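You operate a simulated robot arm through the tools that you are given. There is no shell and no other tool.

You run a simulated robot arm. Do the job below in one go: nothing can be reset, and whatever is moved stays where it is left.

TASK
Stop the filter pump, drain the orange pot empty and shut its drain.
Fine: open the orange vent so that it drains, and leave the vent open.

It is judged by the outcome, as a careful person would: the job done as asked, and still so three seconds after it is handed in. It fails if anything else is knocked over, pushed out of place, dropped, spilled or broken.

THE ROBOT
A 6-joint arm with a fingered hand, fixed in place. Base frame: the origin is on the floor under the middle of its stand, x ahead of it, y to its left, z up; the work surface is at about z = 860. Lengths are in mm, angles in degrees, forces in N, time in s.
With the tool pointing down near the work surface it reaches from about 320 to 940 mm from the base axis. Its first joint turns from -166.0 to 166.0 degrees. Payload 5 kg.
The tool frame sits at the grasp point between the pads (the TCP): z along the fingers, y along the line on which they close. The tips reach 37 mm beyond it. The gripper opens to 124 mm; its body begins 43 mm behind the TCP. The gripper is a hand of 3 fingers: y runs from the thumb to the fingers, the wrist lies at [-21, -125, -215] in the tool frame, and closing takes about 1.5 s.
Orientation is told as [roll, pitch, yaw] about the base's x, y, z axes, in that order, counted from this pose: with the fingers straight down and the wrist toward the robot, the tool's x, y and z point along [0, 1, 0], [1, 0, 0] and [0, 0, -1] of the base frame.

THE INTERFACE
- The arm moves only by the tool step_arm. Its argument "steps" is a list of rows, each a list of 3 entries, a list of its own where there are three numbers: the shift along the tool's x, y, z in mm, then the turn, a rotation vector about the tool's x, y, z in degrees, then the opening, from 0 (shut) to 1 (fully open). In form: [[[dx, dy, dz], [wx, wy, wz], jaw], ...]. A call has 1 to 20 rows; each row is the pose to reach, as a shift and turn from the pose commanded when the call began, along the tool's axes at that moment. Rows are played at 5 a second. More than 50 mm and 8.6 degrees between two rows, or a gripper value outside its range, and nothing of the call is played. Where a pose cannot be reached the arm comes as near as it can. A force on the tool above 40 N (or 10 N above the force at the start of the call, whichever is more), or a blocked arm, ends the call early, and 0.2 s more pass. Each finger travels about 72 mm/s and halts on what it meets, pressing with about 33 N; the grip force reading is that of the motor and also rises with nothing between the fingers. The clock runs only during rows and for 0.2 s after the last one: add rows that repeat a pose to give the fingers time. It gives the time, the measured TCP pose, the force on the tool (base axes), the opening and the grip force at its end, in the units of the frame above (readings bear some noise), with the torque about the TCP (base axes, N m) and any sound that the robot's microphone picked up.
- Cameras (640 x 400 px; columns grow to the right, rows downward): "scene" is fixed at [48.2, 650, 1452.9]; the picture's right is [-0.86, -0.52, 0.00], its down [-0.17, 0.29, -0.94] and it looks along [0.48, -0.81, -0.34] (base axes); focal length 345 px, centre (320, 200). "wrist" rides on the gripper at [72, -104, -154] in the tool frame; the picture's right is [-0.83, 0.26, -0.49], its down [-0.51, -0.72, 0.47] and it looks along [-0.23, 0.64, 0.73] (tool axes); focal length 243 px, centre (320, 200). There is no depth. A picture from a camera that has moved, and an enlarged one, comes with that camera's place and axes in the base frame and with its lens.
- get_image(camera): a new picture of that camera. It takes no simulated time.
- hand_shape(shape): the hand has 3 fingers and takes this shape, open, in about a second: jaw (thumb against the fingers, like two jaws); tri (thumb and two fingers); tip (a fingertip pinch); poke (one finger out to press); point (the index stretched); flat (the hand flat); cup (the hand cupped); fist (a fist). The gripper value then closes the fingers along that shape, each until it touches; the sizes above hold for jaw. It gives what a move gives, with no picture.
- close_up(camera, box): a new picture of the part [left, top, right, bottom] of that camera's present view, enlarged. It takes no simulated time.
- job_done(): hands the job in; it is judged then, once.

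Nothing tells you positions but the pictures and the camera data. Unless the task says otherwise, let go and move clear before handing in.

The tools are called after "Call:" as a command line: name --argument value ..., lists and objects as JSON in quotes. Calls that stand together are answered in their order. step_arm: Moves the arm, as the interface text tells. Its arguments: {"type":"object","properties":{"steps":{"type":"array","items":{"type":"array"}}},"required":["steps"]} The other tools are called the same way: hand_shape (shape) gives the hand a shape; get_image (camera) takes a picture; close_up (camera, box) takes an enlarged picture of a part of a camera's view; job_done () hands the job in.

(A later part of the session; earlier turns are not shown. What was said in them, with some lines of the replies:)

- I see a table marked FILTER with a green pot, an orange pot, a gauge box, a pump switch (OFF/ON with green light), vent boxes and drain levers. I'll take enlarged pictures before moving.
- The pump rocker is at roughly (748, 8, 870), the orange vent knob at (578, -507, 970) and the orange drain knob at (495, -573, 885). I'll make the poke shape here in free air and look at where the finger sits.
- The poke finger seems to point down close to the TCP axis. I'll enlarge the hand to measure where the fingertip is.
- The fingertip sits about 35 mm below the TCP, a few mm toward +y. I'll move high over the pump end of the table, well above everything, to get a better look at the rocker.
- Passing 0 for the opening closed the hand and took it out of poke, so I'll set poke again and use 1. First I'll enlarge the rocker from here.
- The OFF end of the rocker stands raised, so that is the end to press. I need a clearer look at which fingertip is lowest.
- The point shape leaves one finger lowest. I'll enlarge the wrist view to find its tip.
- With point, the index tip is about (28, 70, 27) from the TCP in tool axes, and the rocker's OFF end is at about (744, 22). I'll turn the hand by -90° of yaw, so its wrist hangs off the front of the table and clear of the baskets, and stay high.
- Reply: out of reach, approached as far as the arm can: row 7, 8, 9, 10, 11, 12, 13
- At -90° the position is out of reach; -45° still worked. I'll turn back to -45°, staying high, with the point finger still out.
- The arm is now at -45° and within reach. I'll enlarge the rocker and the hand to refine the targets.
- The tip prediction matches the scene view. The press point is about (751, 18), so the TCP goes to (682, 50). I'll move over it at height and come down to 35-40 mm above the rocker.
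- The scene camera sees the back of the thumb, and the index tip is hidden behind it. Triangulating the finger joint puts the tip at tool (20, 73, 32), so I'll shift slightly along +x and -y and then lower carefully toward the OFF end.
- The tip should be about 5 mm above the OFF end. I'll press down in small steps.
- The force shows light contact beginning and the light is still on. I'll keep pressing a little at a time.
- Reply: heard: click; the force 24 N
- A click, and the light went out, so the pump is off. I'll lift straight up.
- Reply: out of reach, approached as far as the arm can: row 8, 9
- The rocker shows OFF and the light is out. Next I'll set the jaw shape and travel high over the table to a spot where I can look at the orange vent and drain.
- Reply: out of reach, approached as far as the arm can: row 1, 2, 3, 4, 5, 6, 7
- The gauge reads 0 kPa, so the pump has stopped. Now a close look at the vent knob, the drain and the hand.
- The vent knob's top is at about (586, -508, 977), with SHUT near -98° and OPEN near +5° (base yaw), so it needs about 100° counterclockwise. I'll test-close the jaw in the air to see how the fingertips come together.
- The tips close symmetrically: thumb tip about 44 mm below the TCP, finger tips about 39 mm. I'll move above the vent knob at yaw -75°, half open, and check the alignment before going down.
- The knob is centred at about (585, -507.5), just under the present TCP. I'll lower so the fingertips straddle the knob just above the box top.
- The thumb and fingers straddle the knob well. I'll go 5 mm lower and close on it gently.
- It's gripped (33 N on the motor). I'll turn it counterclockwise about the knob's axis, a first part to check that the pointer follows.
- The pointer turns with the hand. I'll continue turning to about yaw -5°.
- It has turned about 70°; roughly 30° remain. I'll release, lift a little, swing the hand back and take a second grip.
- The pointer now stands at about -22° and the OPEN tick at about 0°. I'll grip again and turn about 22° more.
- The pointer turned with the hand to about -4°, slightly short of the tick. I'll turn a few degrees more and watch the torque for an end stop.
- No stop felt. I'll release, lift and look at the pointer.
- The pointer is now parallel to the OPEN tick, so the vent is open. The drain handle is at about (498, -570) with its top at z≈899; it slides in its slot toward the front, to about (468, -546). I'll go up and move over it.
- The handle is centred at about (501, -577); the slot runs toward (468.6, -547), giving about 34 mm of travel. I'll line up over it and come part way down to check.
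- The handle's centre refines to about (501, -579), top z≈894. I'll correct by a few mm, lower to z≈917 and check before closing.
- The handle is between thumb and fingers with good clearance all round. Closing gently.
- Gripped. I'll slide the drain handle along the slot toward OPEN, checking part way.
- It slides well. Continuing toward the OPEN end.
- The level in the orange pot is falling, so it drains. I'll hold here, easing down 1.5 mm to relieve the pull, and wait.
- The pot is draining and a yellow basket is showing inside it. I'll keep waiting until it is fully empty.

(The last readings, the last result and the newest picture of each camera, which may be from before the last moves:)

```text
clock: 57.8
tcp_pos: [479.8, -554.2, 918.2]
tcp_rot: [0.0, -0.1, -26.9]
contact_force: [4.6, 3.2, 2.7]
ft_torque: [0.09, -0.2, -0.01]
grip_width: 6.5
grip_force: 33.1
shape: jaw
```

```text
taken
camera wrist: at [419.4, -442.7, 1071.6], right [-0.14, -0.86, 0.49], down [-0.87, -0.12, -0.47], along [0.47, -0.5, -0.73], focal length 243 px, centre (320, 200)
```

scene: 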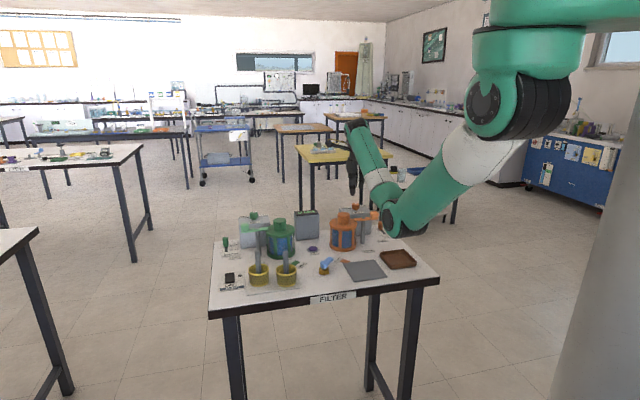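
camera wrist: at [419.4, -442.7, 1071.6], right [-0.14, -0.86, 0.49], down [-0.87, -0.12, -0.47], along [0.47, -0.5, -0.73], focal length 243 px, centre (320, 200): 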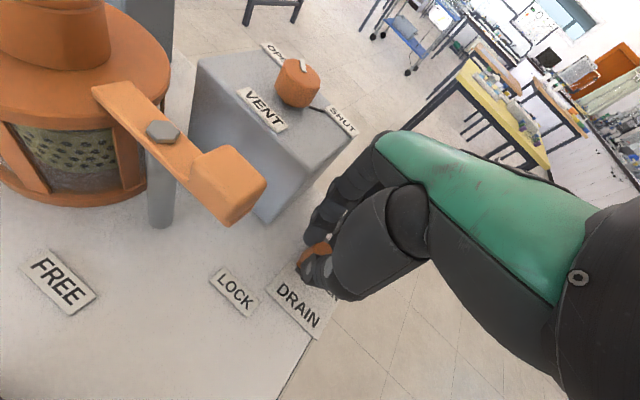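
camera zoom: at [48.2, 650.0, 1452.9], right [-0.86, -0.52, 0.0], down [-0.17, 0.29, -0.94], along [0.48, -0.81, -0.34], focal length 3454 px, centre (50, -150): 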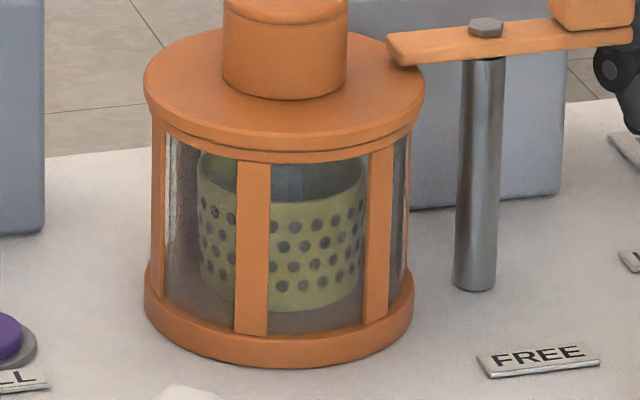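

It looks empty. I'll wait a few more seconds to be sure that no residue hides behind the lower ring.

Call:
step_arm --steps '[[[0, 0, 0], [0, 0, 0], 0], [[0, 0, 0], [0, 0, 0], 0], [[0, 0, 0], [0, 0, 0], 0], [[0, 0, 0], [0, 0, 0], 0], [[0, 0, 0], [0, 0, 0], 0], [[0, 0, 0], [0, 0, 0], 0], [[0, 0, 0], [0, 0, 0], 0], [[0, 0, 0], [0, 0, 0], 0], [[0, 0, 0], [0, 0, 0], 0], [[0, 0, 0], [0, 0, 0], 0], [[0, 0, 0], [0, 0, 0], 0], [[0, 0, 0], [0, 0, 0], 0], [[0, 0, 0], [0, 0, 0], 0], [[0, 0, 0], [0, 0, 0], 0], [[0, 0, 0], [0, 0, 0], 0], [[0, 0, 0], [0, 0, 0], 0], [[0, 0, 0], [0, 0, 0], 0], [[0, 0, 0], [0, 0, 0], 0], [[0, 0, 0], [0, 0, 0], 0], [[0, 0, 0], [0, 0, 0], 0]]'

Call:
close_up --camera "scene" --box '[322, 215, 372, 255]'

Call:
close_up --camera "wrist" --box '[0, 80, 160, 220]'

```text
clock: 62.0
tcp_pos: [482.5, -554.5, 917.4]
tcp_rot: [0.0, -0.1, -27.0]
contact_force: [3.8, 3.3, 4.0]
ft_torque: [0.07, -0.11, 0.03]
grip_width: 6.2
grip_force: 33.3
shape: jaw
```

```text
10.00 times, centred on (347, 235) of scene
camera zoom: at [48.2, 650.0, 1452.9], right [-0.86, -0.52, 0.0], down [-0.17, 0.29, -0.94], along [0.48, -0.81, -0.34], focal length 3454 px, centre (50, -150)
```

zoom: 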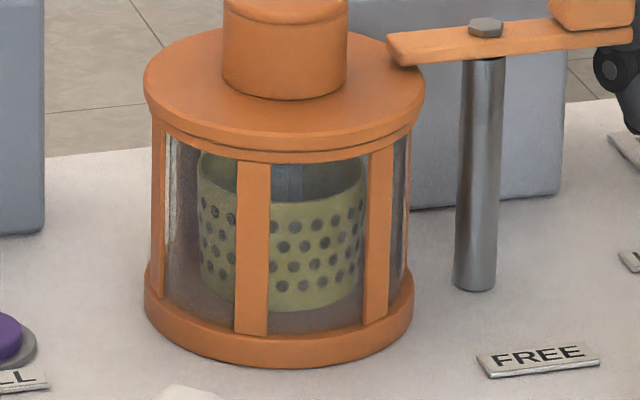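

```text
2.86 times, centred on (80, 150) of wrist
camera zoom: at [419.4, -442.7, 1071.6], right [-0.14, -0.86, 0.49], down [-0.87, -0.12, -0.47], along [0.47, -0.5, -0.73], focal length 693 px, centre (1006, 343)
```

zoom: 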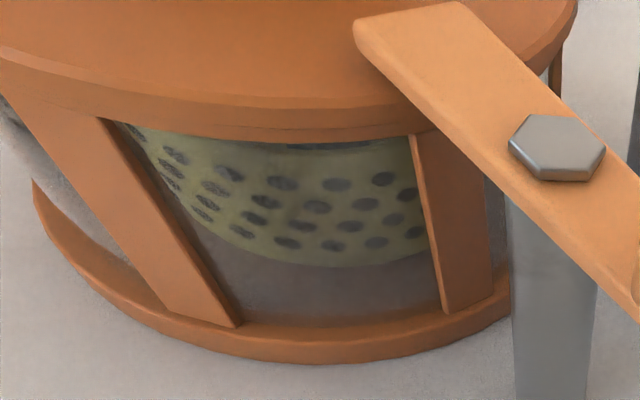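

No blue is left through either camera, so the pot is empty. Now I'll slide the drain handle back to SHUT.

Call:
step_arm --steps '[[[-1.2, 3.8, -0.5], [0, 0, 0], 0], [[-2.4, 7.6, -1], [0, 0, 0], 0], [[-3.7, 11.4, -1.5], [0, 0, 0], 0], [[-4.9, 15.2, -1.5], [0, 0, 0], 0], [[-6.1, 19, -1.5], [0, 0, 0], 0], [[-7.3, 22.8, -1.5], [0, 0, 0], 0], [[-8.5, 26.6, -1.5], [0, 0, 0], 0], [[-9.8, 30.4, -1.5], [0, 0, 0], 0], [[-10.4, 32.3, -1.5], [0, 0, 0], 0], [[-11, 34.3, -1.5], [0, 0, 0], 0], [[-11, 34.3, -1.5], [0, 0, 0], 0]]'

Call:
close_up --camera "wrist" --box '[230, 200, 390, 360]'

Call:
close_up --camera "scene" --box '[350, 190, 410, 250]'

```text
clock: 64.4
tcp_pos: [505.8, -578.4, 918.5]
tcp_rot: [0.2, 0.2, -26.9]
contact_force: [-10.1, 22.8, -5.3]
ft_torque: [0.64, 0.35, 0.03]
grip_width: 6.6
grip_force: 33.2
shape: jaw
```

```text
2.50 times, centred on (310, 280) of wrist
camera zoom: at [444.0, -467.4, 1072.5], right [-0.14, -0.86, 0.49], down [-0.87, -0.12, -0.47], along [0.47, -0.49, -0.73], focal length 606 px, centre (345, 0)
```

zoom: 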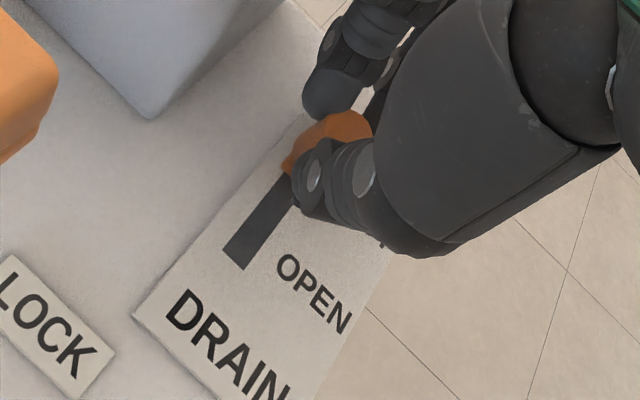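

```text
6.67 times, centred on (380, 220) of scene
camera zoom: at [48.2, 650.0, 1452.9], right [-0.86, -0.52, 0.0], down [-0.17, 0.29, -0.94], along [0.48, -0.81, -0.34], focal length 2303 px, centre (-80, 67)
```

zoom: 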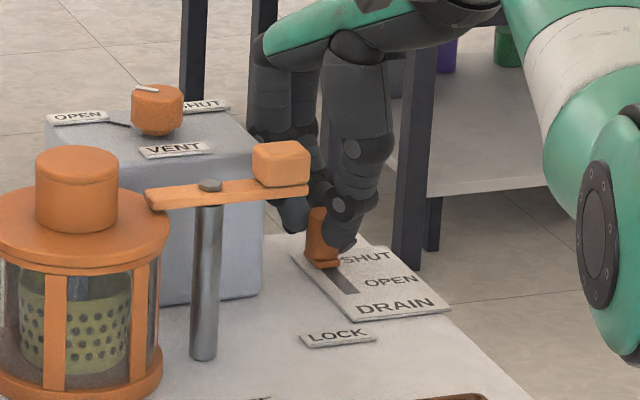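

The handle is back against its SHUT stop. I'll relax the push slightly, open the hand and lift straight up.

Call:
step_arm --steps '[[[0.3, -1, 0], [0, 0, 0], 0], [[0.3, -1, 0], [0, 0, 0], 0.15], [[0.3, -1, 0], [0, 0, 0], 0.3], [[0.3, -1, 0], [0, 0, 0], 0.45], [[0.3, -1, 0], [0, 0, 0], 0.5], [[0.3, -1, 0], [0, 0, 0], 0.5], [[0.3, -1, -20], [0, 0, 0], 0.5], [[0.3, -1, -50], [0, 0, 0], 0.5], [[0.3, -1, -90], [0, 0, 0], 0.5], [[0.3, -1, -130], [0, 0, 0], 0.5], [[0.3, -1, -170], [0, 0, 0], 0.5], [[0.3, -1, -200], [0, 0, 0], 0.5]]'

Call:
get_image --camera "wrist"

Call:
close_up --camera "scene" --box '[200, 190, 440, 320]'

Call:
close_up --camera "scene" --box '[320, 195, 410, 260]'

```text
clock: 67.0
tcp_pos: [507.0, -578.7, 1117.7]
tcp_rot: [0.0, 0.0, -27.0]
contact_force: [0.1, -0.2, 0.7]
ft_torque: [-0.02, -0.03, 0.0]
grip_width: 61.6
grip_force: 0.0
shape: jaw
```

```text
taken
camera wrist: at [444.4, -467.3, 1271.8], right [-0.14, -0.86, 0.49], down [-0.87, -0.12, -0.47], along [0.47, -0.5, -0.73], focal length 243 px, centre (320, 200)
```

wrist: 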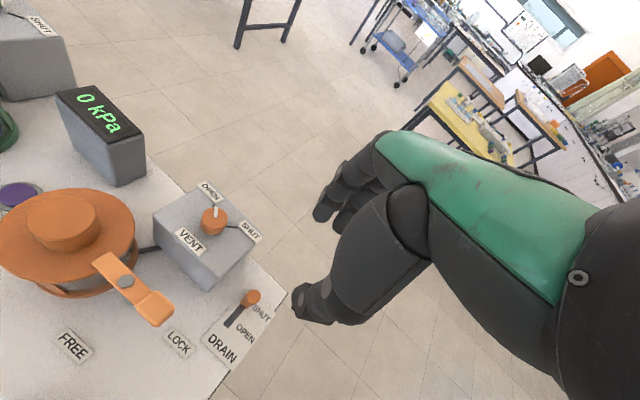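

```text
2.67 times, centred on (320, 255) of scene
camera zoom: at [48.2, 650.0, 1452.9], right [-0.86, -0.52, 0.0], down [-0.17, 0.29, -0.94], along [0.48, -0.81, -0.34], focal length 921 px, centre (320, 53)
```

zoom: 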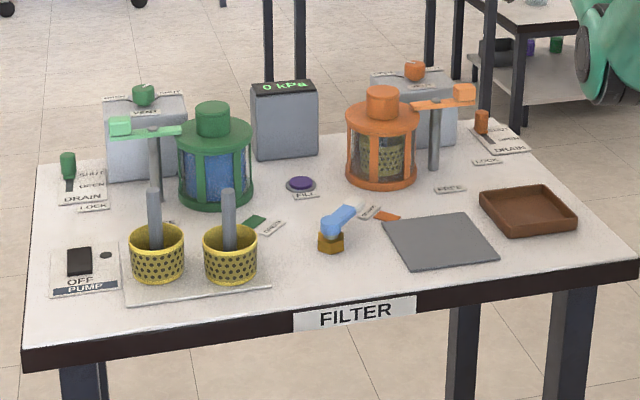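

```text
6.15 times, centred on (365, 228) of scene
camera zoom: at [48.2, 650.0, 1452.9], right [-0.86, -0.52, 0.0], down [-0.17, 0.29, -0.94], along [0.48, -0.81, -0.34], focal length 2126 px, centre (43, 31)
```

zoom: 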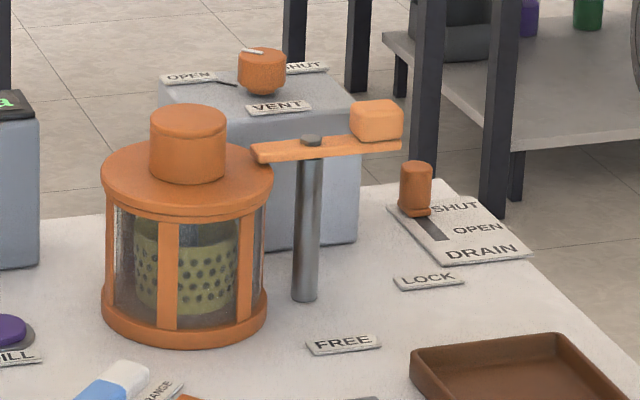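

The drain handle is back at SHUT and the pot is empty. One last close look at the vent pointer, the drain and the pump before handing in.

Call:
close_up --camera "wrist" --box '[150, 170, 290, 370]'

Call:
close_up --camera "scene" --box '[210, 225, 330, 310]'

```text
2.00 times, centred on (220, 270) of wrist
camera zoom: at [444.4, -467.3, 1271.8], right [-0.14, -0.86, 0.49], down [-0.87, -0.12, -0.47], along [0.47, -0.5, -0.73], focal length 485 px, centre (520, 60)
```

zoom: 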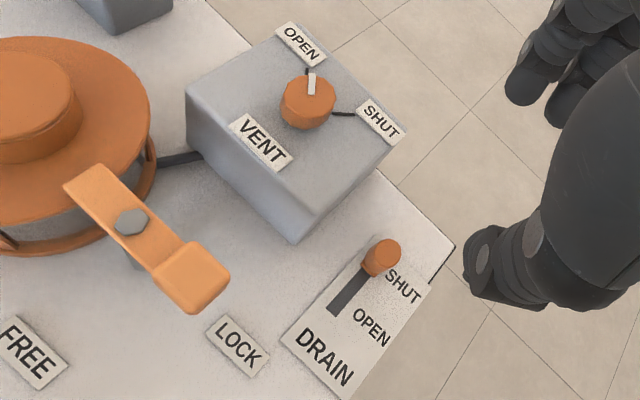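

```text
4.71 times, centred on (270, 268) of scene
camera zoom: at [48.2, 650.0, 1452.9], right [-0.86, -0.52, 0.0], down [-0.17, 0.29, -0.94], along [0.48, -0.81, -0.34], focal length 1626 px, centre (555, -118)
```

zoom: 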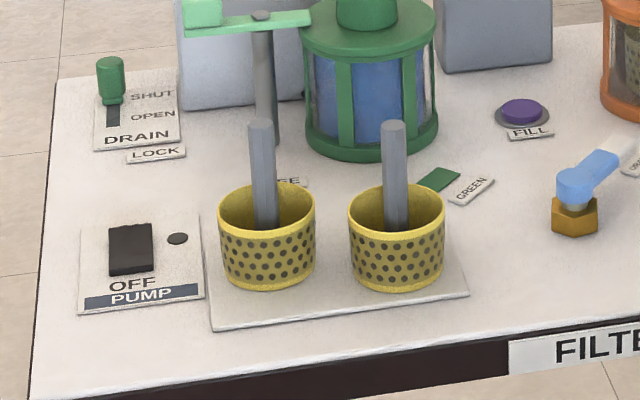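

The pump is off with its light out and the gauge at 0 kPa. The orange vent points to OPEN, the orange pot is empty and its drain is at SHUT. Nothing else has moved and the hand is clear above the table, so I'm handing in.

Call:
job_done

```text
The job is handed in.
```

The filter pump is stopped, the orange pot is drained empty, and its drain is shut again. The orange vent is left open, as you allowed.

- **Pump:** the switch clicked to OFF, its light went out and the gauge dropped from 10 to 0 kPa.
- **Vent:** the pointer lines up with the OPEN tick.
- **Pot:** both cameras show no blue liquid left. I kept the drain open several seconds after it looked empty before shutting it.
- **Drain:** the handle is back against its stop at SHUT.

Nothing else on the table was moved or spilled. The hand was open and clear above the table when I handed in.
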